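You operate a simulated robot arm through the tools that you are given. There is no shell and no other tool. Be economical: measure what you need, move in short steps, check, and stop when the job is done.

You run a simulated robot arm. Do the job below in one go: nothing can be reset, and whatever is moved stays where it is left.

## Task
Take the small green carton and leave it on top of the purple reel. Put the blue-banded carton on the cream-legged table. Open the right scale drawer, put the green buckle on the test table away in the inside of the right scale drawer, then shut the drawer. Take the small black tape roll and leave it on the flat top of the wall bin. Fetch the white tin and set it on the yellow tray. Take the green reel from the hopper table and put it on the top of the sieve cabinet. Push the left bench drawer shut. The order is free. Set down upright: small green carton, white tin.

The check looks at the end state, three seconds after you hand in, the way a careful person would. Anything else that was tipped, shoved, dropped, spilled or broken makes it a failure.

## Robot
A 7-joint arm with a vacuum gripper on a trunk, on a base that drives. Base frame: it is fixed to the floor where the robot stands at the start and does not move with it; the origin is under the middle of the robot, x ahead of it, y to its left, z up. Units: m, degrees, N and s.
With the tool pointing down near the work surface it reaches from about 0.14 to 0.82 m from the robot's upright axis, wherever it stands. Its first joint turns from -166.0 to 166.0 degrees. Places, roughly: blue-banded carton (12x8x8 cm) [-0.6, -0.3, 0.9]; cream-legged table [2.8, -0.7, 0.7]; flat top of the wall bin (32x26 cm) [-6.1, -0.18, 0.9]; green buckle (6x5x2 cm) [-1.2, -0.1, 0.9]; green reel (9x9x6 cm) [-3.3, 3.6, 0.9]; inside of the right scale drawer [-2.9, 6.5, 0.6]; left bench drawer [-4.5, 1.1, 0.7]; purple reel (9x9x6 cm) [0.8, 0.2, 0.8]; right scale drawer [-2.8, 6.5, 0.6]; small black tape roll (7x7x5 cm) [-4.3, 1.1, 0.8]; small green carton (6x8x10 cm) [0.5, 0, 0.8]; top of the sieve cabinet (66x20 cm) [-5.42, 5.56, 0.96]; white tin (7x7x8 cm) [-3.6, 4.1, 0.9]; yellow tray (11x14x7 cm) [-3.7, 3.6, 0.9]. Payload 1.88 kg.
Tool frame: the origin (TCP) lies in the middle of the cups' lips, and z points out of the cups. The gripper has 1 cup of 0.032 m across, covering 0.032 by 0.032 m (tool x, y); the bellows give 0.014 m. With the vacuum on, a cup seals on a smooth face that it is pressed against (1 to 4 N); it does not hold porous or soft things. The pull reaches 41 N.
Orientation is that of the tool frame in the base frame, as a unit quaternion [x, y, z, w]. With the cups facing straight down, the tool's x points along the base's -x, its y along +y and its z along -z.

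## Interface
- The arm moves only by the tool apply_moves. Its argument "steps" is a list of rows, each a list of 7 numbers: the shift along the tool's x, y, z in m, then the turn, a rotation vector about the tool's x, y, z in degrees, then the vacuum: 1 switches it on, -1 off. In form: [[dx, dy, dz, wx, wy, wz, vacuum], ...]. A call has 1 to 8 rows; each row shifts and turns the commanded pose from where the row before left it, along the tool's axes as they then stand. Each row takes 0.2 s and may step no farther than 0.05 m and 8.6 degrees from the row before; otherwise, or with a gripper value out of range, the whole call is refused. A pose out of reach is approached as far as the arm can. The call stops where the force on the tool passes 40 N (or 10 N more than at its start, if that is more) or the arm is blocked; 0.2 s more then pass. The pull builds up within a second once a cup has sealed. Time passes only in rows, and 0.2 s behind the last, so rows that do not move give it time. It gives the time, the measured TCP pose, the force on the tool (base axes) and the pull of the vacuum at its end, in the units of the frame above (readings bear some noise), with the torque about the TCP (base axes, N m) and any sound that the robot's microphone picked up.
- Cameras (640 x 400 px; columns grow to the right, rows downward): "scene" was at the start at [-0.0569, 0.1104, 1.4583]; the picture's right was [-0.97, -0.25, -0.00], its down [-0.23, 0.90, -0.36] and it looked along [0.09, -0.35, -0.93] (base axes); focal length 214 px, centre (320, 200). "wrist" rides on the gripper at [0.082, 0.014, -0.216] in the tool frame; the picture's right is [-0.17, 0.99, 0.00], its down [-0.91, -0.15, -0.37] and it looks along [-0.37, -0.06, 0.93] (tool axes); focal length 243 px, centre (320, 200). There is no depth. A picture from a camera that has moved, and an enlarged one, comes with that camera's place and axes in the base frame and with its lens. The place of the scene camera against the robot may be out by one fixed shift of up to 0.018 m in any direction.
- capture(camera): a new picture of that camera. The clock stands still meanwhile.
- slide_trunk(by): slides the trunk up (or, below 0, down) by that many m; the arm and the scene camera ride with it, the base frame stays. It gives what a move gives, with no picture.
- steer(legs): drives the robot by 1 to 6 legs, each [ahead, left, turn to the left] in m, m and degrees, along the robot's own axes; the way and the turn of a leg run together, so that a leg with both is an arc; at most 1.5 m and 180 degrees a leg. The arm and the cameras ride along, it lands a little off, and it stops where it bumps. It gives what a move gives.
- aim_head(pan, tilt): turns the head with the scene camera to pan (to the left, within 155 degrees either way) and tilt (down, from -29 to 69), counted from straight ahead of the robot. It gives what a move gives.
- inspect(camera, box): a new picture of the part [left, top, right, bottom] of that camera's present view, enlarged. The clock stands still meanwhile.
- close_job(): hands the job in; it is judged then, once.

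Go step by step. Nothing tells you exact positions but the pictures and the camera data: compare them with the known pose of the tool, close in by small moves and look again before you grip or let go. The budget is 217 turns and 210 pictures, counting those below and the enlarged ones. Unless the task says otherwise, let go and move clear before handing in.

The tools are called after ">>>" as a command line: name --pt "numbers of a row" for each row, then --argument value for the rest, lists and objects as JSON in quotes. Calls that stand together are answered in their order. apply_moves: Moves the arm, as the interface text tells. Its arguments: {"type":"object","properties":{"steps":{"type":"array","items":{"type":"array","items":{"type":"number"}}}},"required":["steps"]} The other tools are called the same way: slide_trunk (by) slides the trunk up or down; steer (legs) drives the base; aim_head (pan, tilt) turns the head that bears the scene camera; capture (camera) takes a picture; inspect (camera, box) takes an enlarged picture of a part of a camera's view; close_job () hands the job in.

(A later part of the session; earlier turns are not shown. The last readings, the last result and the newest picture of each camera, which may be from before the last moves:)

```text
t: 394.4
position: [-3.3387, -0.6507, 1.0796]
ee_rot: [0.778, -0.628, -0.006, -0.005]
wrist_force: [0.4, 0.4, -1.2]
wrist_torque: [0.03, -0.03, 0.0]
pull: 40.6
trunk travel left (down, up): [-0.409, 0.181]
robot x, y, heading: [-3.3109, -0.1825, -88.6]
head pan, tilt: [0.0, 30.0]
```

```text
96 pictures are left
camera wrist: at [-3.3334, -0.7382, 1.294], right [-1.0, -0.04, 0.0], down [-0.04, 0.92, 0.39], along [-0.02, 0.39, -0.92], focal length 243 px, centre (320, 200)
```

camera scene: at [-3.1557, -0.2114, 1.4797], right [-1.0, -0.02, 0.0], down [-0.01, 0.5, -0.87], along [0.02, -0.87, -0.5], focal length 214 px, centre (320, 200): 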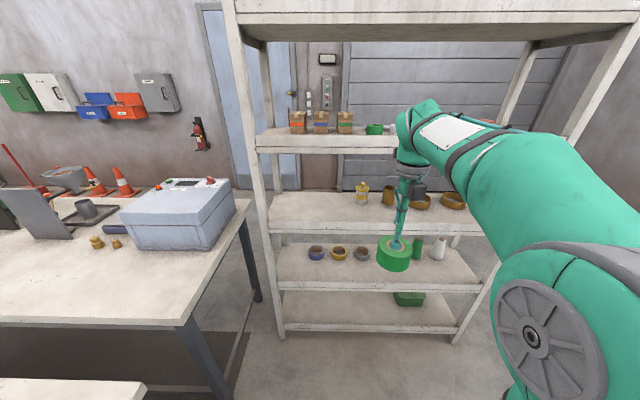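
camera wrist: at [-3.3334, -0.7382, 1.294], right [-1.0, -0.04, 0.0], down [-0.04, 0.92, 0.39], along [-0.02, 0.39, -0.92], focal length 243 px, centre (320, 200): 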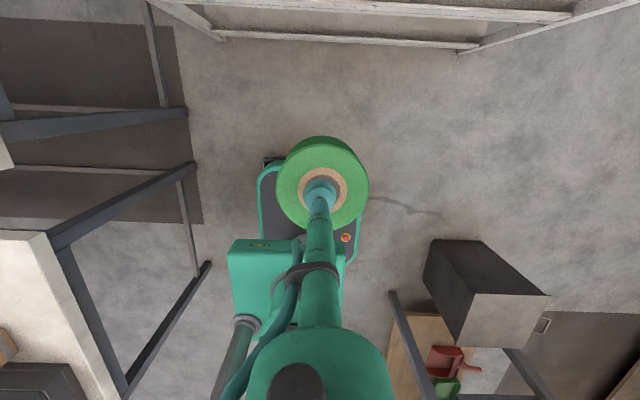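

>>> steer --legs '[[0, 0, -91.4], [0.9, 0.25, 0]]'

>>> aim_head --pan -35 --tilt 30

>>> capture --camera "scene"

```text
t: 403.2
position: [-4.6807, -0.3847, 1.0801]
ee_rot: [-0.088, 0.996, 0.001, 0.008]
wrist_force: [-0.4, -0.4, -2.6]
wrist_torque: [-0.03, -0.04, 0.0]
pull: 41.4
trunk travel left (down, up): [-0.409, 0.181]
robot x, y, heading: [-4.2144, -0.4257, 179.0]
head pan, tilt: [0.0, 30.0]
```

```text
t: 404.2
position: [-4.6813, -0.3843, 1.0795]
ee_rot: [-0.089, 0.996, 0.001, 0.009]
wrist_force: [0.3, 0.0, -2.0]
wrist_torque: [0.0, -0.02, 0.0]
pull: 40.3
trunk travel left (down, up): [-0.409, 0.181]
robot x, y, heading: [-4.2172, -0.4266, 179.3]
head pan, tilt: [-35.0, 30.0]
```

```text
95 pictures are left
camera scene: at [-4.242, -0.539, 1.4797], right [0.58, 0.81, 0.0], down [0.41, -0.29, -0.87], along [-0.7, 0.51, -0.5], focal length 214 px, centre (320, 200)
```

scene: 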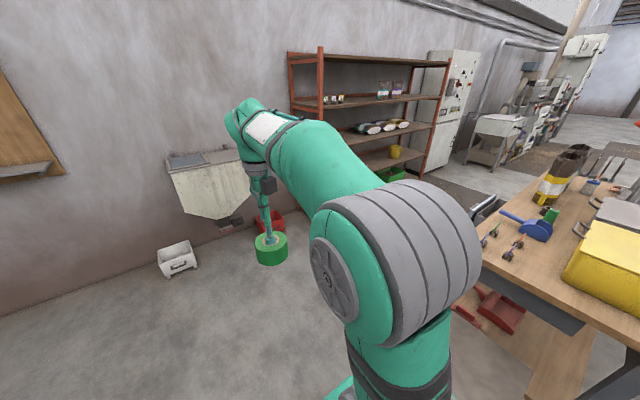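

>>> steer --legs '[[0.93, 0, 0], [0, 0, -89.3], [1.0, 0, 0]]'

>>> aim_head --pan 0 --tilt 30

>>> capture --camera "scene"

>>> capture --camera "wrist"

```text
t: 417.6
position: [-5.0867, 1.0382, 1.0802]
ee_rot: [0.643, 0.766, -0.006, 0.007]
wrist_force: [0.8, 0.1, -2.7]
wrist_torque: [-0.01, 0.04, -0.03]
pull: 40.6
trunk travel left (down, up): [-0.409, 0.181]
robot x, y, heading: [-5.1269, 0.5722, 89.1]
head pan, tilt: [-35.0, 30.0]
```

```text
t: 418.6
position: [-5.0871, 1.0401, 1.0794]
ee_rot: [0.643, 0.766, -0.005, 0.007]
wrist_force: [0.2, 0.6, -2.5]
wrist_torque: [-0.01, 0.04, 0.01]
pull: 40.3
trunk travel left (down, up): [-0.409, 0.181]
robot x, y, heading: [-5.1299, 0.5753, 89.2]
head pan, tilt: [0.0, 30.0]
```

```text
94 pictures are left
camera scene: at [-5.3055, 0.6077, 1.4797], right [1.0, -0.02, 0.0], down [-0.01, -0.5, -0.87], along [0.01, 0.87, -0.5], focal length 214 px, centre (320, 200)
```

scene: 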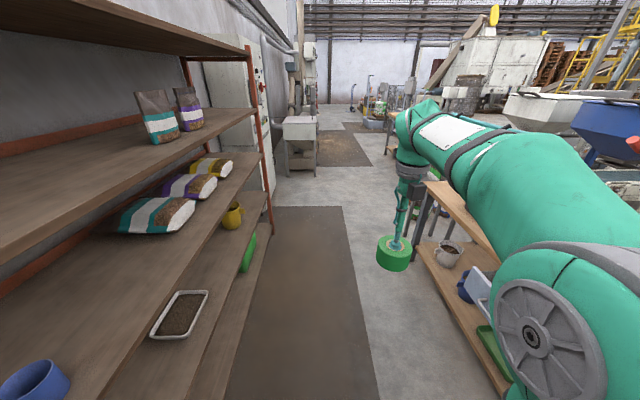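

```text
93 pictures are left
camera wrist: at [-5.0888, 1.1251, 1.2939], right [1.0, 0.01, 0.0], down [0.01, -0.92, 0.39], along [0.01, -0.39, -0.92], focal length 243 px, centre (320, 200)
```

wrist: 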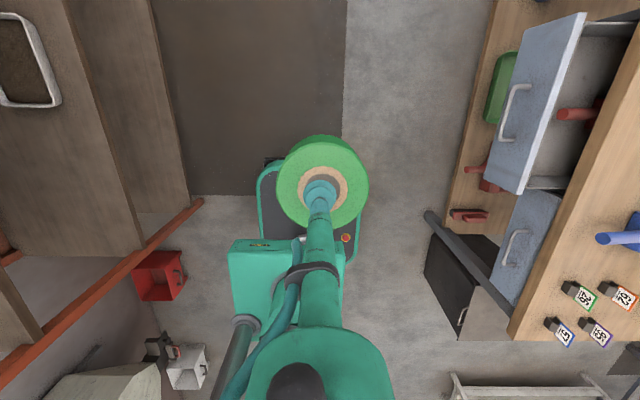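

>>> steer --legs '[[1.4, 0, 0], [0.9, -0.35, 0]]'

>>> aim_head --pan 10 --tilt 30

>>> capture --camera "scene"

```text
t: 430.3
position: [-4.667, 3.3308, 1.0803]
ee_rot: [0.65, 0.76, -0.005, 0.007]
wrist_force: [0.0, -0.5, -1.8]
wrist_torque: [-0.03, 0.02, -0.01]
pull: 40.8
trunk travel left (down, up): [-0.409, 0.181]
robot x, y, heading: [-4.7232, 2.8697, 87.9]
head pan, tilt: [0.0, 30.0]
```

```text
t: 431.0
position: [-4.6688, 3.3298, 1.0803]
ee_rot: [0.65, 0.76, -0.006, 0.007]
wrist_force: [0.6, 0.3, -2.2]
wrist_torque: [0.04, 0.06, -0.01]
pull: 41.0
trunk travel left (down, up): [-0.409, 0.181]
robot x, y, heading: [-4.7197, 2.8692, 87.8]
head pan, tilt: [10.0, 30.0]
```

```text
92 pictures are left
camera scene: at [-4.91, 2.903, 1.4797], right [0.99, 0.14, 0.0], down [0.07, -0.5, -0.87], along [-0.12, 0.86, -0.5], focal length 214 px, centre (320, 200)
```

scene: 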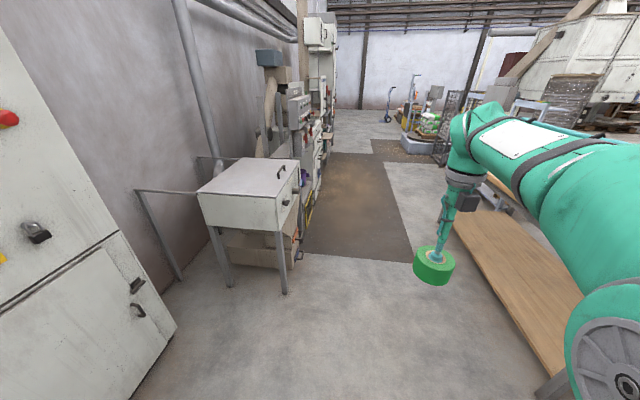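

>>> inspect --camera "scene" --box '[250, 80, 410, 180]'

```text
4.00 times, centred on (330, 130) of scene
camera zoom: at [-4.91, 2.903, 1.4797], right [0.99, 0.14, 0.0], down [0.07, -0.5, -0.87], along [-0.12, 0.86, -0.5], focal length 858 px, centre (280, 480)
```

zoom: 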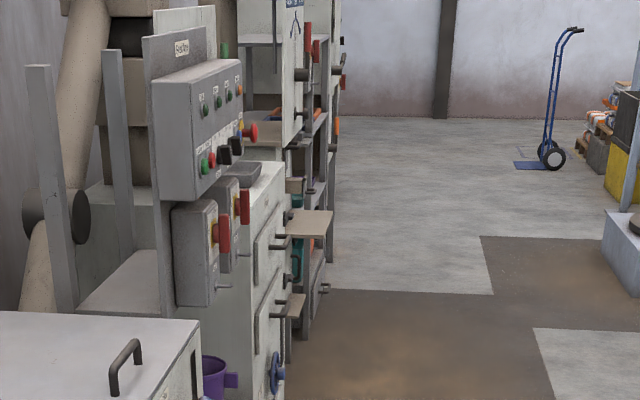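

>>> steer --legs '[[1.2, -0.1, 2], [0.9, 0, 0]]'

>>> aim_head --pan 55 --tilt 35

>>> capture --camera "scene"

```text
t: 441.4
position: [-4.5389, 5.4098, 1.0806]
ee_rot: [0.642, 0.766, -0.006, 0.007]
wrist_force: [0.1, 0.6, -2.0]
wrist_torque: [0.02, 0.04, 0.02]
pull: 40.6
trunk travel left (down, up): [-0.409, 0.181]
robot x, y, heading: [-4.5824, 4.9443, 88.8]
head pan, tilt: [10.0, 30.0]
```

```text
t: 442.5
position: [-4.5392, 5.409, 1.0792]
ee_rot: [0.642, 0.766, -0.005, 0.006]
wrist_force: [0.0, -0.1, -1.7]
wrist_torque: [0.01, -0.01, -0.01]
pull: 40.8
trunk travel left (down, up): [-0.409, 0.181]
robot x, y, heading: [-4.5843, 4.9464, 88.9]
head pan, tilt: [55.0, 35.0]
```

```text
90 pictures are left
camera scene: at [-4.8308, 4.9399, 1.472], right [0.59, 0.81, 0.0], down [0.46, -0.34, -0.82], along [-0.66, 0.48, -0.57], focal length 214 px, centre (320, 200)
```

scene: 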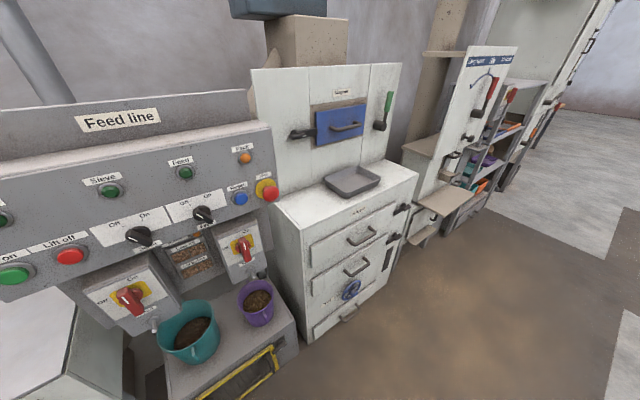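

The sieve cabinet's top has a tray in the middle; free space is right of it near y≈5.80. Driving there and facing it.

>>> steer --legs '[[0.87, 0, 0], [0, 0, 91]]'

>>> slide_trunk --by 0.15

>>> aim_head --pan 0 --tilt 40

>>> capture --camera "scene"

>>> capture --camera "wrist"

```text
t: 451.0
position: [-5.0407, 5.8542, 1.0794]
ee_rot: [-0.108, 0.994, 0.001, 0.009]
wrist_force: [0.0, -1.1, -2.5]
wrist_torque: [0.0, -0.03, -0.01]
pull: 41.0
trunk travel left (down, up): [-0.409, 0.181]
robot x, y, heading: [-4.5771, 5.8307, -178.7]
head pan, tilt: [55.0, 35.0]
```

```text
t: 452.8
position: [-5.042, 5.8527, 1.2303]
ee_rot: [-0.108, 0.994, 0.001, 0.009]
wrist_force: [0.1, -0.5, -2.4]
wrist_torque: [-0.02, 0.0, 0.0]
pull: 40.2
trunk travel left (down, up): [-0.559, 0.031]
robot x, y, heading: [-4.5766, 5.8269, -178.3]
head pan, tilt: [55.0, 35.0]
```

```text
t: 454.0
position: [-5.0412, 5.8547, 1.2301]
ee_rot: [-0.108, 0.994, 0.0, 0.008]
wrist_force: [-0.4, -0.9, -3.2]
wrist_torque: [-0.02, -0.01, -0.01]
pull: 41.2
trunk travel left (down, up): [-0.559, 0.031]
robot x, y, heading: [-4.5759, 5.8272, -178.5]
head pan, tilt: [0.0, 40.0]
```

```text
89 pictures are left
camera scene: at [-4.6063, 5.6644, 1.6144], right [-0.03, 1.0, 0.0], down [0.64, 0.02, -0.77], along [-0.77, -0.02, -0.64], focal length 214 px, centre (320, 200)
```

scene: 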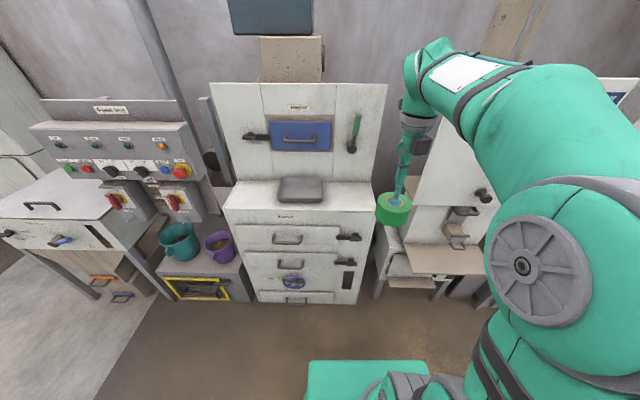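

```text
88 pictures are left
camera wrist: at [-5.1285, 5.8481, 1.4439], right [-0.05, 1.0, 0.0], down [0.92, 0.05, 0.39], along [0.39, 0.02, -0.92], focal length 243 px, centre (320, 200)
```

wrist: 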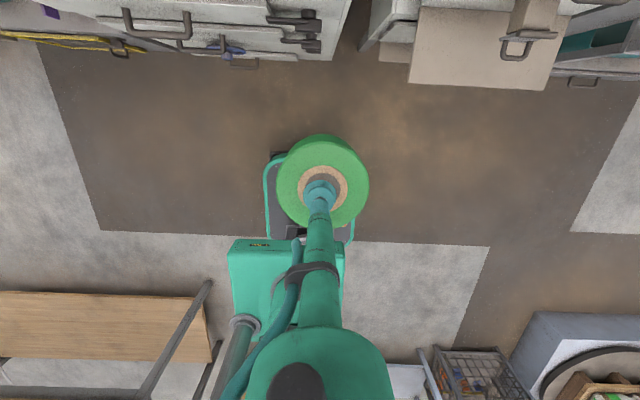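

>>> steer --legs '[[0.17, 0, -1.5]]'

>>> apply_moves --pt "0.042 -0.005 0.012 0 0 0 1" --pt "0.042 -0.005 0.012 0 0 0 1" --pt "0.042 -0.005 0.012 0 0 0 1" --pt "0.042 -0.005 0.012 0 0 0 1"

>>> capture --camera "wrist"

>>> capture --camera "scene"

```text
t: 455.5
position: [-5.2105, 5.8647, 1.2287]
ee_rot: [-0.094, 0.995, 0.001, 0.01]
wrist_force: [-0.3, -0.1, -2.7]
wrist_torque: [-0.02, 0.01, -0.01]
pull: 40.9
trunk travel left (down, up): [-0.559, 0.031]
robot x, y, heading: [-4.7415, 5.8265, 179.9]
head pan, tilt: [0.0, 40.0]
```

```text
t: 456.5
position: [-5.3738, 5.8125, 1.1785]
ee_rot: [-0.094, 0.995, 0.0, 0.009]
wrist_force: [0.8, -0.2, -2.0]
wrist_torque: [0.0, 0.02, -0.03]
pull: 41.0
trunk travel left (down, up): [-0.559, 0.031]
robot x, y, heading: [-4.7441, 5.8254, 179.7]
head pan, tilt: [0.0, 40.0]
```

```text
87 pictures are left
camera wrist: at [-5.4603, 5.81, 1.3931], right [-0.02, 1.0, 0.0], down [0.92, 0.02, 0.39], along [0.39, 0.01, -0.92], focal length 243 px, centre (320, 200)
```

wrist: 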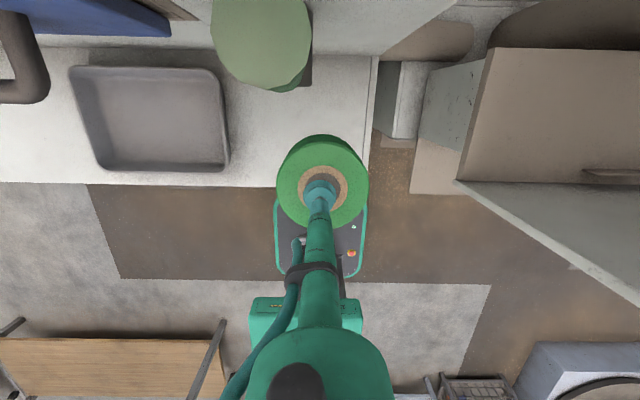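

```text
86 pictures are left
camera scene: at [-4.7817, 5.663, 1.6144], right [0.0, 1.0, 0.0], down [0.64, 0.0, -0.77], along [-0.77, 0.0, -0.64], focal length 214 px, centre (320, 200)
```

scene: 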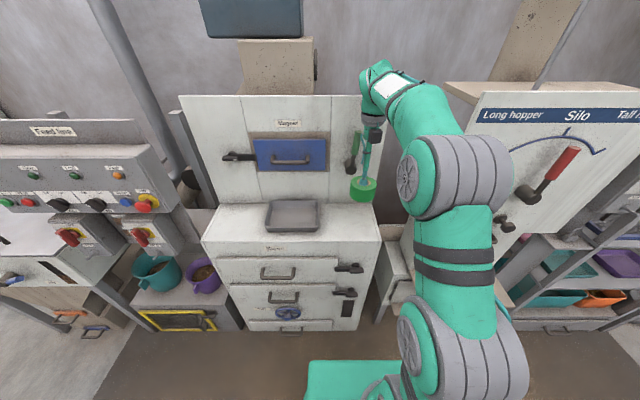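

A green lever on the back panel is near the wrist camera, so I'll roll the tool to bring the camera sideways and set the reel toward the front half of the top.

>>> apply_moves --pt "0 0 0 0 0 -8 1" --pt "0 0 0 0 0 -8 1" --pt "0 0 0 0 0 -8 1" --pt "0 0 0 0 0 -8 1" --pt "0 0 0 0 0 -8 1" --pt "0 0 0 0 0 -8 1" --pt "0 0 0 0 0 -8 1" --pt "0 0 0 0 0 -8 1"

>>> apply_moves --pt "0 0 0 0 0 -8 1" --pt "0 0 0 0 0 -8 1"

>>> inspect --camera "scene" --box '[240, 60, 480, 260]'

>>> capture --camera "wrist"

```text
t: 458.3
position: [-5.3719, 5.8134, 1.1793]
ee_rot: [-0.608, 0.794, -0.004, 0.008]
wrist_force: [0.3, 0.2, -2.7]
wrist_torque: [-0.02, -0.01, 0.01]
pull: 41.0
trunk travel left (down, up): [-0.559, 0.031]
robot x, y, heading: [-4.7455, 5.827, 180.1]
head pan, tilt: [0.0, 40.0]
```

```text
t: 458.9
position: [-5.3715, 5.814, 1.1788]
ee_rot: [0.713, -0.701, 0.005, -0.008]
wrist_force: [-0.6, 0.5, -3.6]
wrist_torque: [-0.03, 0.05, 0.01]
pull: 41.1
trunk travel left (down, up): [-0.559, 0.031]
robot x, y, heading: [-4.7438, 5.8283, 179.8]
head pan, tilt: [0.0, 40.0]
```

```text
2.00 times, centred on (360, 160) of scene
camera zoom: at [-4.7811, 5.663, 1.6144], right [0.0, 1.0, 0.0], down [0.64, 0.0, -0.77], along [-0.77, 0.0, -0.64], focal length 429 px, centre (240, 280)
```

zoom: 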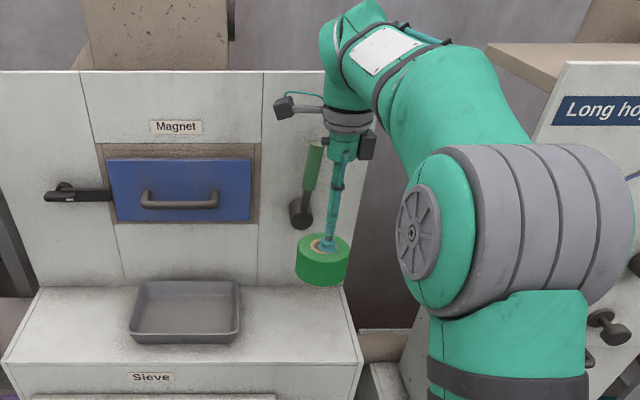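

```text
84 pictures are left
camera wrist: at [-5.388, 5.7306, 1.3934], right [-0.99, 0.15, -0.02], down [0.13, 0.92, 0.38], along [0.07, 0.37, -0.93], focal length 243 px, centre (320, 200)
```

wrist: 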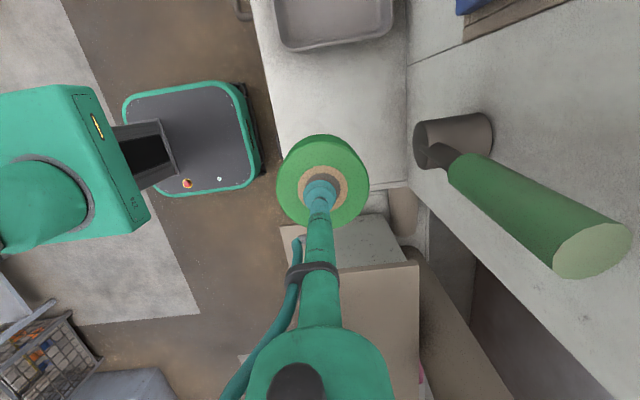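

>>> apply_moves --pt "0.029 0.014 0 0 0 0 1" --pt "0 0 0.04 0 0 0 1" --pt "0 0 0.04 0 0 0 1" --pt "0 0 0.03 0 0 0 1"

>>> inspect --camera "scene" --box '[240, 60, 480, 260]'

>>> capture --camera "wrist"

```text
t: 459.9
position: [-5.3817, 5.7839, 1.0682]
ee_rot: [0.712, -0.702, 0.005, -0.007]
wrist_force: [-1.1, 0.2, -2.9]
wrist_torque: [0.0, -0.03, 0.01]
pull: 40.9
trunk travel left (down, up): [-0.559, 0.031]
robot x, y, heading: [-4.7425, 5.826, 180.0]
head pan, tilt: [0.0, 40.0]
```

```text
2.00 times, centred on (360, 160) of scene
camera zoom: at [-4.7813, 5.663, 1.6144], right [0.0, 1.0, 0.0], down [0.64, 0.0, -0.77], along [-0.77, 0.0, -0.64], focal length 429 px, centre (240, 280)
```

zoom: 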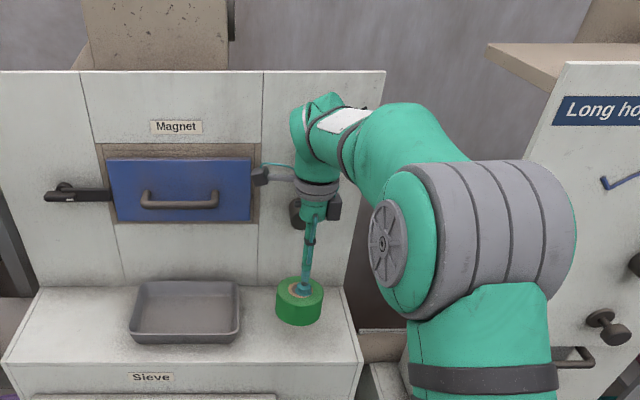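

```text
82 pictures are left
camera wrist: at [-5.3995, 5.7012, 1.2836], right [-0.99, 0.15, -0.02], down [0.13, 0.92, 0.38], along [0.07, 0.37, -0.93], focal length 243 px, centre (320, 200)
```

wrist: 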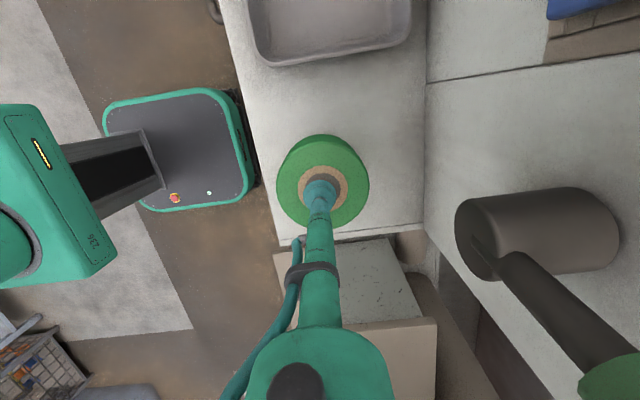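

>>> apply_moves --pt "0 0 0.02 0 0 0 1" --pt "0 0 0.012 0 0 0 1" --pt "0 0 0.008 0 0 0 1" --pt "0 0 0.005 0 0 0 1" --pt "0 0 0.005 0 0 0 1"

```text
t: 461.1
position: [-5.3815, 5.7842, 1.0189]
ee_rot: [0.712, -0.702, 0.005, -0.007]
wrist_force: [-0.2, 0.4, -2.8]
wrist_torque: [0.0, 0.03, 0.06]
pull: 40.3
trunk travel left (down, up): [-0.559, 0.031]
robot x, y, heading: [-4.7446, 5.8245, 180.0]
head pan, tilt: [0.0, 40.0]
```

>>> apply_moves --pt "0 0 0.005 0 0 0 1" --pt "0 0 0.005 0 0 0 1" --pt "0 0 0.004 0 0 0 1"

```text
t: 461.9
position: [-5.3817, 5.7838, 1.0099]
ee_rot: [0.712, -0.702, 0.003, -0.004]
wrist_force: [4.2, -3.3, 30.6]
wrist_torque: [0.24, 0.39, -0.27]
pull: 40.6
trunk travel left (down, up): [-0.559, 0.031]
robot x, y, heading: [-4.7437, 5.8245, 179.7]
head pan, tilt: [0.0, 40.0]
```

Reel is down. Releasing and lifting.

>>> apply_moves --pt "0 0 -0.004 0 0 0 -1" --pt "0 0 0 0 0 0 -1" --pt "0 0 0 0 0 0 -1" --pt "0 0 -0.015 0 0 0 -1" --pt "0 0 -0.04 0 0 0 -1" --pt "0 0 -0.04 0 0 0 -1" --pt "0 0 -0.04 0 0 0 -1" --pt "0 0 -0.04 0 0 0 -1"

>>> inspect --camera "scene" --box '[240, 60, 480, 260]'

```text
t: 463.7
position: [-5.3845, 5.7836, 1.1833]
ee_rot: [0.712, -0.702, 0.005, -0.008]
wrist_force: [-0.7, 1.0, 0.3]
wrist_torque: [-0.03, 0.02, 0.04]
pull: 0.0
trunk travel left (down, up): [-0.559, 0.031]
robot x, y, heading: [-4.7452, 5.8301, 179.8]
head pan, tilt: [0.0, 40.0]
```

```text
2.00 times, centred on (360, 160) of scene
camera zoom: at [-4.7811, 5.663, 1.6143], right [0.0, 1.0, 0.0], down [0.64, 0.0, -0.77], along [-0.77, 0.0, -0.64], focal length 429 px, centre (240, 280)
```

zoom: 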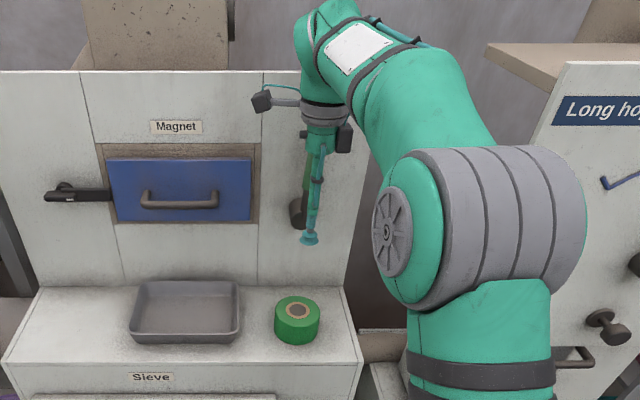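

>>> apply_moves --pt "0 -0.045 0 0 0 0 -1" --pt "0 -0.045 0 0 0 0 -1" --pt "0 -0.045 0 0 0 0 -1" --pt "0 -0.03 0 0 0 8 -1" --pt "0 0 0 0 0 8 -1" --pt "0 0 0 0 0 8 -1" --pt "0 0 0 0 0 8 -1" --pt "0 0 0 0 0 8 -1"

>>> apply_moves --pt "0 0 0 0 0 8 -1" --pt "0 0 0 0 0 8 -1" --pt "0 0 0 0 0 8 -1" --pt "0 0 0 0 0 8 -1" --pt "0 0 0 0 0 8 -1"

>>> slide_trunk --by -0.12

>>> steer --legs '[[-0.2, 0, 0], [0, 1.0, 0], [0, 0.95, 0]]'

>>> aim_head --pan 150 --tilt 35

>>> capture --camera "scene"

```text
t: 465.5
position: [-5.2192, 5.7865, 1.1868]
ee_rot: [-0.428, 0.904, -0.003, 0.009]
wrist_force: [-0.6, -0.3, -0.6]
wrist_torque: [-0.01, -0.02, 0.01]
pull: 0.1
trunk travel left (down, up): [-0.559, 0.031]
robot x, y, heading: [-4.7404, 5.8269, 179.9]
head pan, tilt: [0.0, 40.0]
```

```text
t: 466.7
position: [-5.2195, 5.7877, 1.1859]
ee_rot: [-0.093, 0.996, 0.0, 0.009]
wrist_force: [-0.9, 0.0, -0.1]
wrist_torque: [0.01, 0.02, -0.02]
pull: 0.0
trunk travel left (down, up): [-0.559, 0.031]
robot x, y, heading: [-4.7439, 5.8254, 179.5]
head pan, tilt: [0.0, 40.0]
```

```text
t: 468.2
position: [-5.2185, 5.7872, 1.0665]
ee_rot: [-0.094, 0.996, 0.001, 0.009]
wrist_force: [0.3, -0.3, -0.3]
wrist_torque: [-0.01, 0.02, 0.02]
pull: 0.1
trunk travel left (down, up): [-0.439, 0.151]
robot x, y, heading: [-4.7442, 5.8253, 179.6]
head pan, tilt: [0.0, 40.0]
```

```text
t: 479.1
position: [-5.0285, 3.8374, 1.066]
ee_rot: [-0.089, 0.996, 0.001, 0.009]
wrist_force: [-0.3, -0.1, -0.1]
wrist_torque: [-0.06, -0.03, 0.01]
pull: 0.0
trunk travel left (down, up): [-0.439, 0.151]
robot x, y, heading: [-4.5535, 3.8721, 179.4]
head pan, tilt: [0.0, 40.0]
```

```text
t: 481.5
position: [-5.0306, 3.8378, 1.0658]
ee_rot: [-0.088, 0.996, 0.001, 0.009]
wrist_force: [0.1, 0.4, -0.5]
wrist_torque: [-0.05, 0.01, 0.0]
pull: 0.0
trunk travel left (down, up): [-0.439, 0.151]
robot x, y, heading: [-4.5529, 3.8692, 179.3]
head pan, tilt: [150.0, 35.0]
```

```text
80 pictures are left
camera scene: at [-4.4316, 3.6628, 1.5019], right [-0.51, -0.86, 0.0], down [-0.49, 0.29, -0.82], along [0.7, -0.42, -0.57], focal length 214 px, centre (320, 200)
```

scene: 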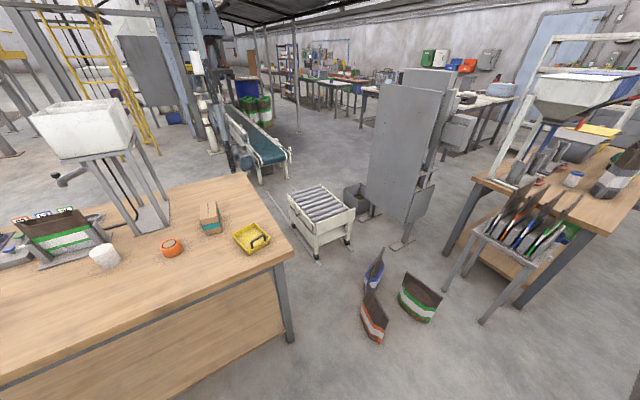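

>>> inspect --camera "scene" --box '[70, 190, 310, 340]'

```text
2.67 times, centred on (190, 265) of scene
camera zoom: at [-4.4316, 3.6628, 1.5019], right [-0.51, -0.86, 0.0], down [-0.49, 0.29, -0.82], along [0.7, -0.42, -0.57], focal length 572 px, centre (667, 27)
```

zoom: 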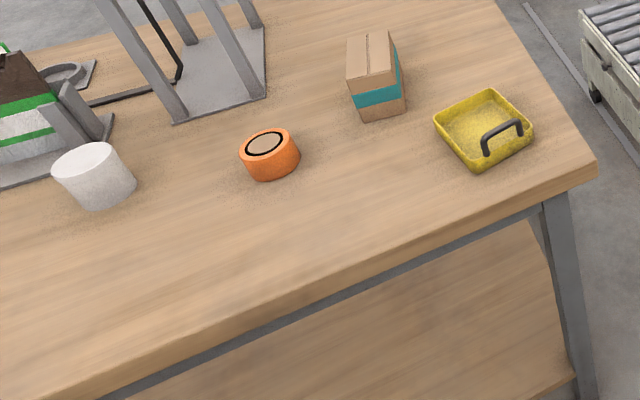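

>>> steer --legs '[[0, 0, -179.3], [0.32, 0, 0]]'

>>> aim_head --pan 0 --tilt 45

>>> capture --camera "wrist"

>>> capture --camera "scene"

```text
t: 490.9
position: [-3.7555, 3.9354, 1.0667]
ee_rot: [0.994, 0.109, -0.009, 0.0]
wrist_force: [1.7, 0.3, 0.1]
wrist_torque: [-0.01, -0.01, -0.01]
pull: 0.1
trunk travel left (down, up): [-0.439, 0.151]
robot x, y, heading: [-4.2328, 3.8823, 1.5]
head pan, tilt: [150.0, 35.0]
```

```text
t: 493.3
position: [-3.7553, 3.9352, 1.0659]
ee_rot: [0.994, 0.109, -0.009, 0.001]
wrist_force: [-0.6, -0.1, 0.5]
wrist_torque: [0.0, 0.02, 0.04]
pull: 0.1
trunk travel left (down, up): [-0.439, 0.151]
robot x, y, heading: [-4.2279, 3.8812, 1.6]
head pan, tilt: [0.0, 45.0]
```

```text
78 pictures are left
camera wrist: at [-3.6697, 3.94, 1.2803], right [0.05, -1.0, 0.0], down [-0.92, -0.05, 0.39], along [-0.39, -0.02, -0.92], focal length 243 px, centre (320, 200)
```

wrist: 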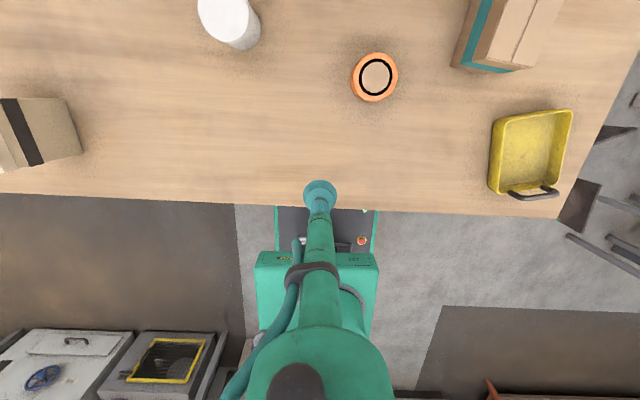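

```text
77 pictures are left
camera scene: at [-4.2225, 4.0461, 1.4871], right [0.03, -1.0, 0.0], down [-0.71, -0.02, -0.71], along [0.71, 0.02, -0.71], focal length 214 px, centre (320, 200)
```

scene: 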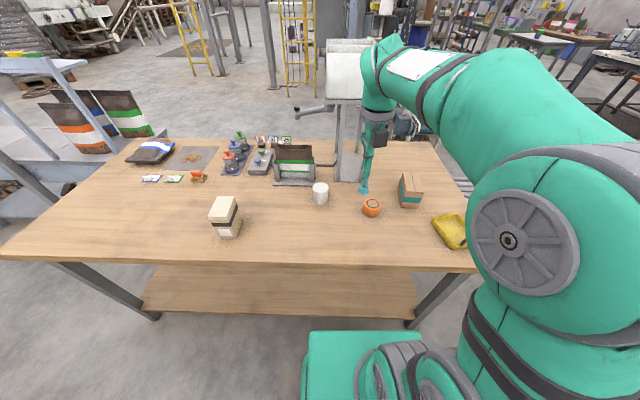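

Tin, tray and hopper are clear. I'll roll the tool so the camera stays clear of the hopper, then go over the tin.

>>> apply_moves --pt "0 0 0 0 0 -8 -1" --pt "0 0 0 0 0 -8 -1" --pt "0 0 0 0 0 -8 -1" --pt "0 0 0 0 0 -8 -1" --pt "0 0 0 0 0 -8 -1" --pt "0 0 0 0 0 -8 -1" --pt "0 0 0 0 0 -8 -1" --pt "0 0 0 0 0 -8 -1"

>>> apply_moves --pt "0 0 0 0 0 -7 -1" --pt "0 0 0 0 0 -7 -1"

```text
t: 495.1
position: [-3.7553, 3.9352, 1.0657]
ee_rot: [0.785, 0.62, -0.007, -0.004]
wrist_force: [0.1, -0.9, 0.2]
wrist_torque: [-0.02, -0.01, 0.0]
pull: 0.0
trunk travel left (down, up): [-0.439, 0.151]
robot x, y, heading: [-4.2293, 3.8801, 1.7]
head pan, tilt: [0.0, 45.0]
```

```text
t: 495.7
position: [-3.7548, 3.9356, 1.0659]
ee_rot: [0.702, 0.712, -0.008, -0.004]
wrist_force: [-0.3, 0.5, 0.1]
wrist_torque: [-0.01, -0.05, -0.02]
pull: 0.0
trunk travel left (down, up): [-0.439, 0.151]
robot x, y, heading: [-4.2267, 3.8826, 1.5]
head pan, tilt: [0.0, 45.0]
```

>>> apply_moves --pt "0.0258 0.033 0 0 0 0 -1" --pt "0.0258 0.033 0 0 0 0 -1" --pt "0.0258 0.033 0 0 0 0 -1" --pt "0.0258 0.033 0 0 0 0 -1" --pt "0.0258 0.033 0 0 0 0 -1"

>>> capture --camera "wrist"

>>> inspect --camera "scene" --box '[220, 30, 460, 230]'

```text
t: 496.9
position: [-3.5927, 4.0676, 1.0632]
ee_rot: [0.703, 0.711, -0.007, -0.005]
wrist_force: [-0.3, -0.7, 0.2]
wrist_torque: [0.01, -0.04, -0.01]
pull: 0.1
trunk travel left (down, up): [-0.439, 0.151]
robot x, y, heading: [-4.2267, 3.881, 1.7]
head pan, tilt: [0.0, 45.0]
```

```text
76 pictures are left
camera wrist: at [-3.5773, 4.1497, 1.2773], right [0.99, -0.16, -0.02], down [-0.14, -0.91, 0.38], along [-0.07, -0.37, -0.92], focal length 243 px, centre (320, 200)
```

wrist: 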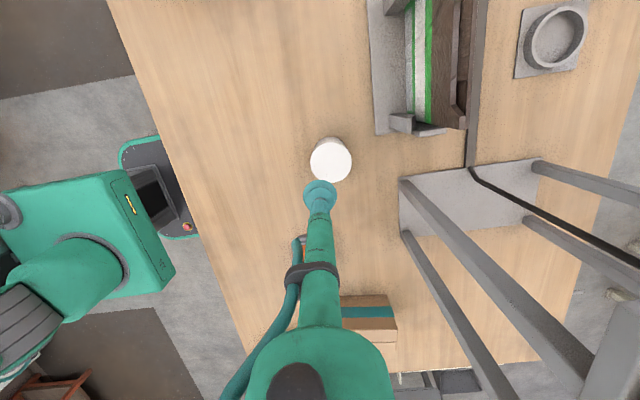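

```text
2.00 times, centred on (340, 130) of scene
camera zoom: at [-4.2223, 4.0461, 1.4871], right [0.03, -1.0, 0.0], down [-0.71, -0.02, -0.71], along [0.71, 0.02, -0.71], focal length 429 px, centre (280, 340)
```

zoom: 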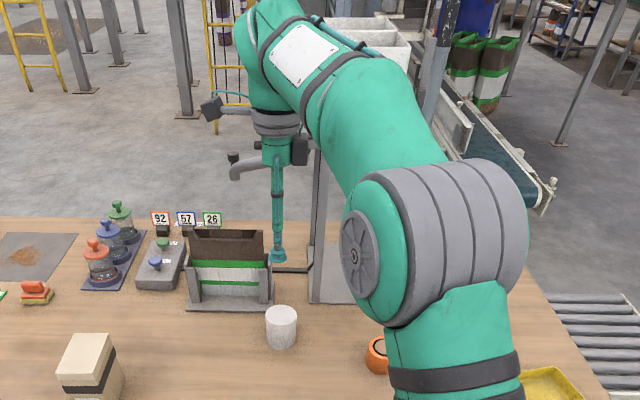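

>>> apply_moves --pt "-0.003 0.0165 0.04 0 0 0 -1" --pt "0 0 0.05 0 0 0 -1" --pt "0 0 0.02 0 0 0 -1"

>>> inspect --camera "wrist" --box '[240, 140, 400, 240]'

```text
t: 497.7
position: [-3.5764, 4.0644, 0.9539]
ee_rot: [0.704, 0.711, -0.007, -0.004]
wrist_force: [-1.2, 0.4, 0.1]
wrist_torque: [-0.01, 0.0, 0.04]
pull: 0.0
trunk travel left (down, up): [-0.439, 0.151]
robot x, y, heading: [-4.2273, 3.8786, 1.6]
head pan, tilt: [0.0, 45.0]
```

```text
4.00 times, centred on (320, 190) of wrist
camera zoom: at [-3.561, 4.1469, 1.1678], right [0.99, -0.16, -0.02], down [-0.14, -0.91, 0.38], along [-0.07, -0.37, -0.93], focal length 970 px, centre (320, 240)
```

zoom: 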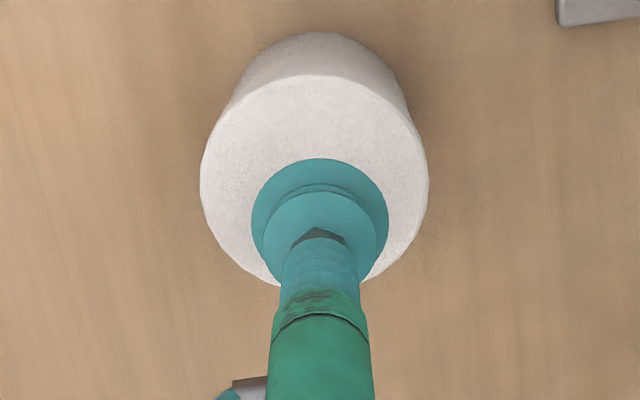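

>>> apply_moves --pt "-0.003 -0.002 0.015 0 0 0 1" --pt "0 0 0.01 0 0 0 1" --pt "0 0 0.008 0 0 0 1" --pt "0 0 0.006 0 0 0 1" --pt "0 0 0 0 0 0 1"

```text
t: 498.9
position: [-3.5796, 4.0606, 0.9194]
ee_rot: [0.704, 0.711, -0.004, -0.003]
wrist_force: [-4.6, 0.5, 27.4]
wrist_torque: [0.06, -0.12, 0.02]
pull: 40.3
trunk travel left (down, up): [-0.439, 0.151]
robot x, y, heading: [-4.2292, 3.8852, 1.8]
head pan, tilt: [0.0, 45.0]
```

>>> apply_moves --pt "0 0 -0.02 0 0 0 1" --pt "0 0 -0.045 0 0 0 1" --pt "0 0 -0.045 0 0 0 1" --pt "0 0 -0.045 0 0 0 1" --pt "-0.03 -0.035 0 0 0 0 1" --pt "-0.03 -0.035 0 0 0 0 1" --pt "-0.035 -0.03 0 0 0 0 1" --pt "-0.035 -0.03 0 0 0 0 1"

>>> apply_moves --pt "0 0 0 0 0 8 1" --pt "0 0 0 0 0 8 1" --pt "0 0 0 0 0 8 1" --pt "0 0 0 0 0 8 1" --pt "0 0 0 0 0 8 1" --pt "0 0 0 0 0 8 1" --pt "0 0 0 0 0 8 1" --pt "0 0 0 0 0 8 1"

>>> apply_moves --pt "0 0 0 0 0 8 1" --pt "0 0 0 0 0 8 1" --pt "0 0 0 0 0 8 1" --pt "0 0 0 0 0 8 1"

>>> capture --camera "wrist"

```text
t: 500.7
position: [-3.7079, 3.9301, 1.0713]
ee_rot: [0.703, 0.711, -0.008, -0.004]
wrist_force: [0.9, 0.7, -2.0]
wrist_torque: [-0.03, 0.0, 0.0]
pull: 41.0
trunk travel left (down, up): [-0.439, 0.151]
robot x, y, heading: [-4.2256, 3.8785, 1.8]
head pan, tilt: [0.0, 45.0]
```

```text
t: 502.5
position: [-3.7072, 3.9291, 1.0711]
ee_rot: [0.973, 0.23, -0.009, 0.0]
wrist_force: [1.1, 0.5, -1.7]
wrist_torque: [0.01, 0.0, 0.0]
pull: 40.5
trunk travel left (down, up): [-0.439, 0.151]
robot x, y, heading: [-4.2276, 3.887, 1.9]
head pan, tilt: [0.0, 45.0]
```

```text
t: 503.5
position: [-3.7057, 3.9285, 1.0722]
ee_rot: [0.999, -0.048, -0.008, 0.003]
wrist_force: [0.9, -0.1, -1.6]
wrist_torque: [-0.01, 0.02, -0.03]
pull: 41.1
trunk travel left (down, up): [-0.439, 0.151]
robot x, y, heading: [-4.2275, 3.8773, 1.6]
head pan, tilt: [0.0, 45.0]
```

```text
73 pictures are left
camera wrist: at [-3.6228, 3.9079, 1.2857], right [-0.26, -0.97, 0.01], down [-0.89, 0.24, 0.39], along [-0.38, 0.09, -0.92], focal length 243 px, centre (320, 200)
```

wrist: 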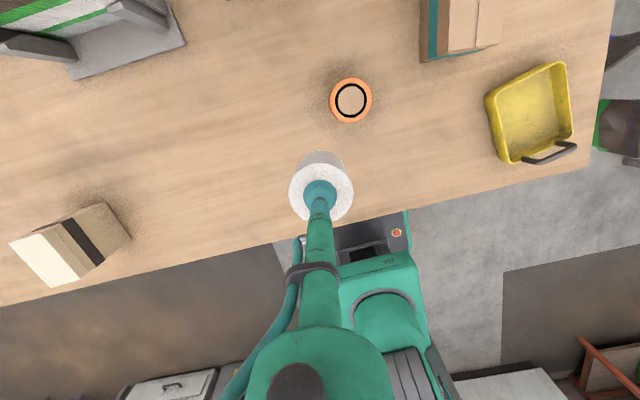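

>>> apply_moves --pt "0 0.045 0 0 0 0 1" --pt "0 0.045 0 0 0 0 1" --pt "0 0.045 0 0 0 0 1" --pt "0 0.045 0 0 0 0 1" --pt "0 0.045 0 0 0 0 1" --pt "0 0.045 0 0 0 0 1" --pt "0.005 0.045 0 0 0 0 1" --pt "0 0.045 0 0 0 0 1"

>>> capture --camera "wrist"

```text
t: 505.3
position: [-3.7326, 3.5687, 1.0735]
ee_rot: [0.999, -0.047, -0.008, 0.002]
wrist_force: [-0.3, 0.0, -1.4]
wrist_torque: [-0.07, -0.04, -0.04]
pull: 40.8
trunk travel left (down, up): [-0.439, 0.151]
robot x, y, heading: [-4.2272, 3.8802, 1.7]
head pan, tilt: [0.0, 45.0]
```

```text
72 pictures are left
camera wrist: at [-3.6498, 3.549, 1.2871], right [-0.26, -0.97, 0.01], down [-0.89, 0.24, 0.39], along [-0.38, 0.09, -0.92], focal length 243 px, centre (320, 200)
```

wrist: 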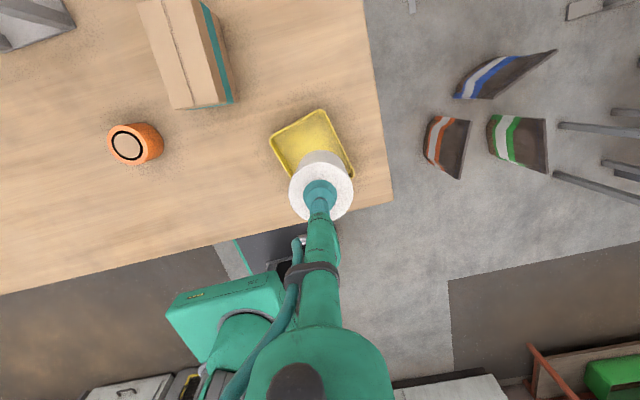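

>>> apply_moves --pt "-0.0067 -0.0125 0.04 0 0 0 1" --pt "0 0 0.04 0 0 0 1"

>>> inspect --camera "wrist" --box '[220, 90, 420, 240]'

>>> aim_head --pan -35 --tilt 50

>>> capture --camera "scene"

```text
t: 505.9
position: [-3.7377, 3.5832, 0.9928]
ee_rot: [0.999, -0.047, -0.008, 0.002]
wrist_force: [-0.9, 0.7, -0.8]
wrist_torque: [-0.01, -0.04, 0.01]
pull: 40.7
trunk travel left (down, up): [-0.439, 0.151]
robot x, y, heading: [-4.2265, 3.8786, 1.8]
head pan, tilt: [0.0, 45.0]
```

```text
2.67 times, centred on (320, 165) of wrist
camera zoom: at [-3.6568, 3.5622, 1.2073], right [-0.26, -0.97, 0.01], down [-0.89, 0.24, 0.39], along [-0.38, 0.09, -0.92], focal length 647 px, centre (320, 293)
```

zoom: 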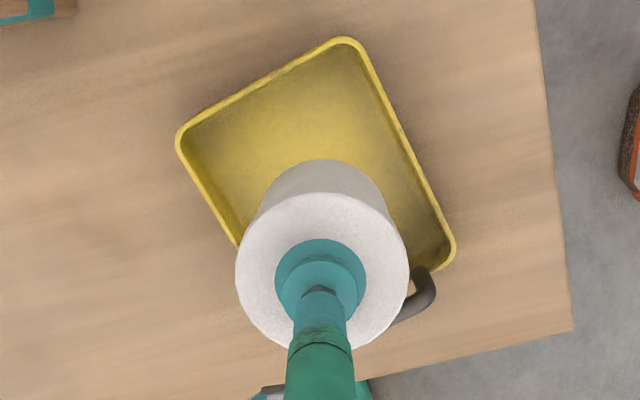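

```text
t: 506.9
position: [-3.7393, 3.5834, 0.9917]
ee_rot: [0.999, -0.048, -0.009, 0.003]
wrist_force: [0.1, 0.8, -2.1]
wrist_torque: [-0.03, 0.01, 0.01]
pull: 40.7
trunk travel left (down, up): [-0.439, 0.151]
robot x, y, heading: [-4.2292, 3.8792, 1.6]
head pan, tilt: [-35.0, 50.0]
```

```text
70 pictures are left
camera scene: at [-4.2394, 4.0014, 1.4802], right [-0.55, -0.84, 0.0], down [-0.64, 0.42, -0.64], along [0.54, -0.35, -0.77], focal length 214 px, centre (320, 200)
```

scene: 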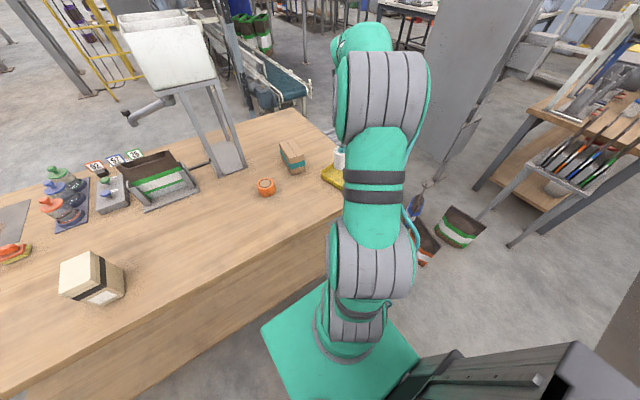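

>>> apply_moves --pt "-0.006 -0.001 0.02 0 0 0 1" --pt "0 0 0.02 0 0 0 1" --pt "0 0 0.01 0 0 0 1" --pt "0 0 0.006 0 0 0 1"

>>> inspect --camera "wrist" --box '[220, 90, 420, 240]'

```text
t: 507.9
position: [-3.7475, 3.5836, 0.9377]
ee_rot: [0.999, -0.046, -0.007, 0.003]
wrist_force: [0.4, 0.6, -2.8]
wrist_torque: [-0.03, -0.02, -0.04]
pull: 40.7
trunk travel left (down, up): [-0.439, 0.151]
robot x, y, heading: [-4.2267, 3.8812, 1.9]
head pan, tilt: [-35.0, 50.0]
```

```text
2.67 times, centred on (320, 165) of wrist
camera zoom: at [-3.6643, 3.5641, 1.1517], right [-0.26, -0.97, 0.01], down [-0.89, 0.24, 0.39], along [-0.38, 0.09, -0.92], focal length 647 px, centre (320, 293)
```

zoom: 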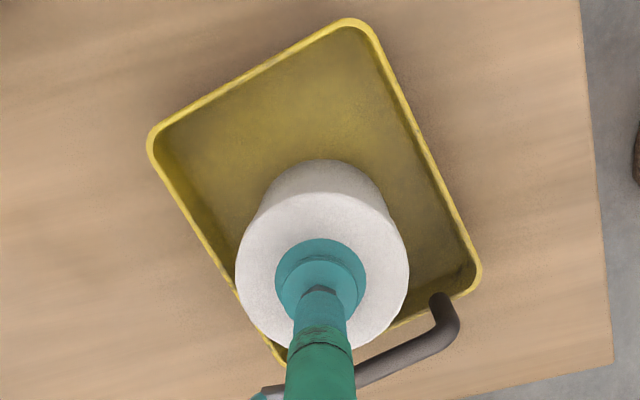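

>>> apply_moves --pt "0 0 0.006 0 0 0 1" --pt "0 0 0.005 0 0 0 1"

```text
t: 508.5
position: [-3.7478, 3.584, 0.9266]
ee_rot: [0.999, -0.048, -0.009, 0.002]
wrist_force: [-0.1, 1.0, -1.8]
wrist_torque: [0.04, 0.01, 0.0]
pull: 40.6
trunk travel left (down, up): [-0.439, 0.151]
robot x, y, heading: [-4.2321, 3.8791, 1.6]
head pan, tilt: [-35.0, 50.0]
```

>>> apply_moves --pt "0 0 0.004 0 0 0 1" --pt "0 0 0.004 0 0 0 1"

```text
t: 509.1
position: [-3.7502, 3.5834, 0.9234]
ee_rot: [0.999, -0.047, -0.005, 0.004]
wrist_force: [-5.1, -1.1, 26.1]
wrist_torque: [0.34, -0.2, 0.0]
pull: 40.5
trunk travel left (down, up): [-0.439, 0.151]
robot x, y, heading: [-4.2308, 3.8826, 1.6]
head pan, tilt: [-35.0, 50.0]
```

The tin stands in the tray. Releasing and lifting.

>>> apply_moves --pt "0 0 -0.003 0 0 0 -1" --pt "0 0 0 0 0 0 -1" --pt "0 0 0 0 0 0 -1" --pt "0 0 -0.015 0 0 0 -1" --pt "0 0 -0.04 0 0 0 -1" --pt "0 0 -0.04 0 0 0 -1" --pt "0 0 -0.04 0 0 0 -1"

>>> capture --camera "wrist"

```text
t: 510.7
position: [-3.7447, 3.5832, 1.0558]
ee_rot: [0.999, -0.047, -0.009, 0.001]
wrist_force: [0.0, 0.5, -0.1]
wrist_torque: [0.04, 0.04, 0.0]
pull: 0.0
trunk travel left (down, up): [-0.439, 0.151]
robot x, y, heading: [-4.229, 3.8832, 1.7]
head pan, tilt: [-35.0, 50.0]
```

```text
68 pictures are left
camera wrist: at [-3.6614, 3.5628, 1.2699], right [-0.26, -0.97, 0.01], down [-0.89, 0.24, 0.39], along [-0.38, 0.09, -0.92], focal length 243 px, centre (320, 200)
```

wrist: 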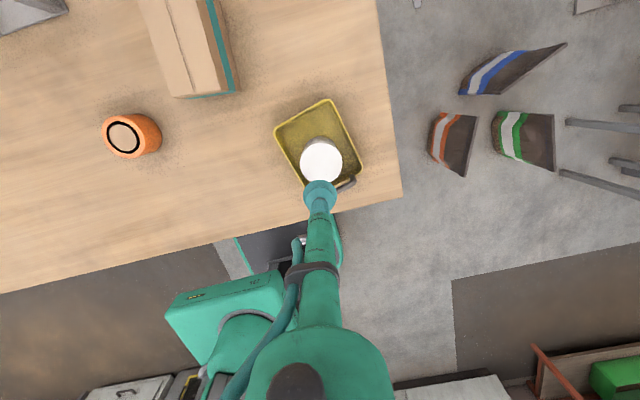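

>>> apply_moves --pt "-0.01 -0.03 -0.03 0 0 0 -1" --pt "-0.01 -0.048 0 0 0 0 -1" --pt "0 -0.048 0 0 0 0 -1" --pt "0 -0.048 0 0 0 0 -1" --pt "0 -0.048 0 0 0 0 -1" --pt "0 -0.048 0 0 0 0 -1"

>>> steer --legs '[[-0.38, 0, 0], [0, -1.0, 0], [-0.55, -0.7, -1.7], [0, -1.0, 0]]'

>>> aim_head --pan 0 --tilt 45

>>> capture --camera "scene"

>>> capture --camera "wrist"

```text
t: 512.1
position: [-3.7399, 3.8539, 1.084]
ee_rot: [0.999, -0.047, -0.009, 0.002]
wrist_force: [-1.0, 0.2, -0.4]
wrist_torque: [0.04, 0.0, 0.0]
pull: 0.1
trunk travel left (down, up): [-0.439, 0.151]
robot x, y, heading: [-4.227, 3.8814, 1.5]
head pan, tilt: [-35.0, 50.0]
```

```text
t: 528.3
position: [-4.6578, 1.1195, 1.0838]
ee_rot: [0.997, -0.079, -0.008, 0.002]
wrist_force: [0.6, 0.2, -0.4]
wrist_torque: [-0.01, -0.02, 0.03]
pull: 0.1
trunk travel left (down, up): [-0.439, 0.151]
robot x, y, heading: [-5.1408, 1.1773, -1.7]
head pan, tilt: [-35.0, 50.0]
```

```text
t: 529.3
position: [-4.6577, 1.119, 1.0851]
ee_rot: [0.997, -0.078, -0.009, 0.002]
wrist_force: [0.5, 0.5, 0.6]
wrist_torque: [0.01, 0.01, -0.01]
pull: 0.1
trunk travel left (down, up): [-0.439, 0.151]
robot x, y, heading: [-5.1428, 1.1815, -1.9]
head pan, tilt: [0.0, 45.0]
```

```text
67 pictures are left
camera scene: at [-5.1266, 1.3418, 1.4871], right [-0.03, -1.0, 0.0], down [-0.71, 0.02, -0.71], along [0.71, -0.02, -0.71], focal length 214 px, centre (320, 200)
```

scene: 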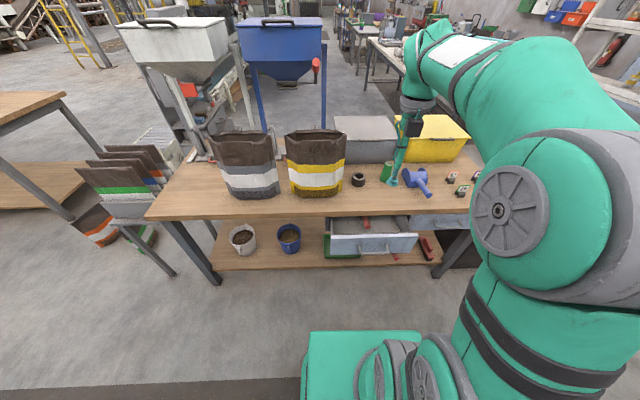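

```text
66 pictures are left
camera wrist: at [-4.5757, 1.093, 1.2989], right [-0.32, -0.95, 0.01], down [-0.87, 0.3, 0.39], along [-0.37, 0.12, -0.92], focal length 243 px, centre (320, 200)
```

wrist: 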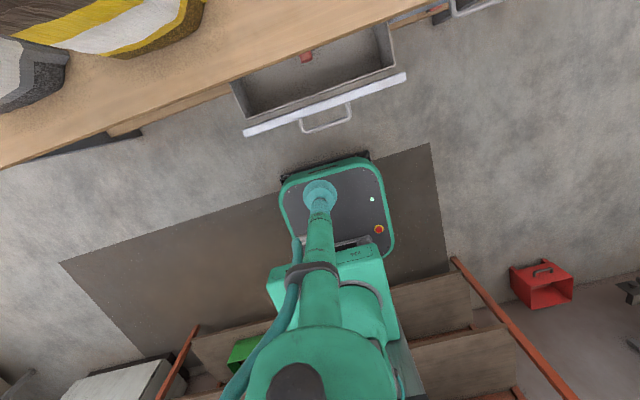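

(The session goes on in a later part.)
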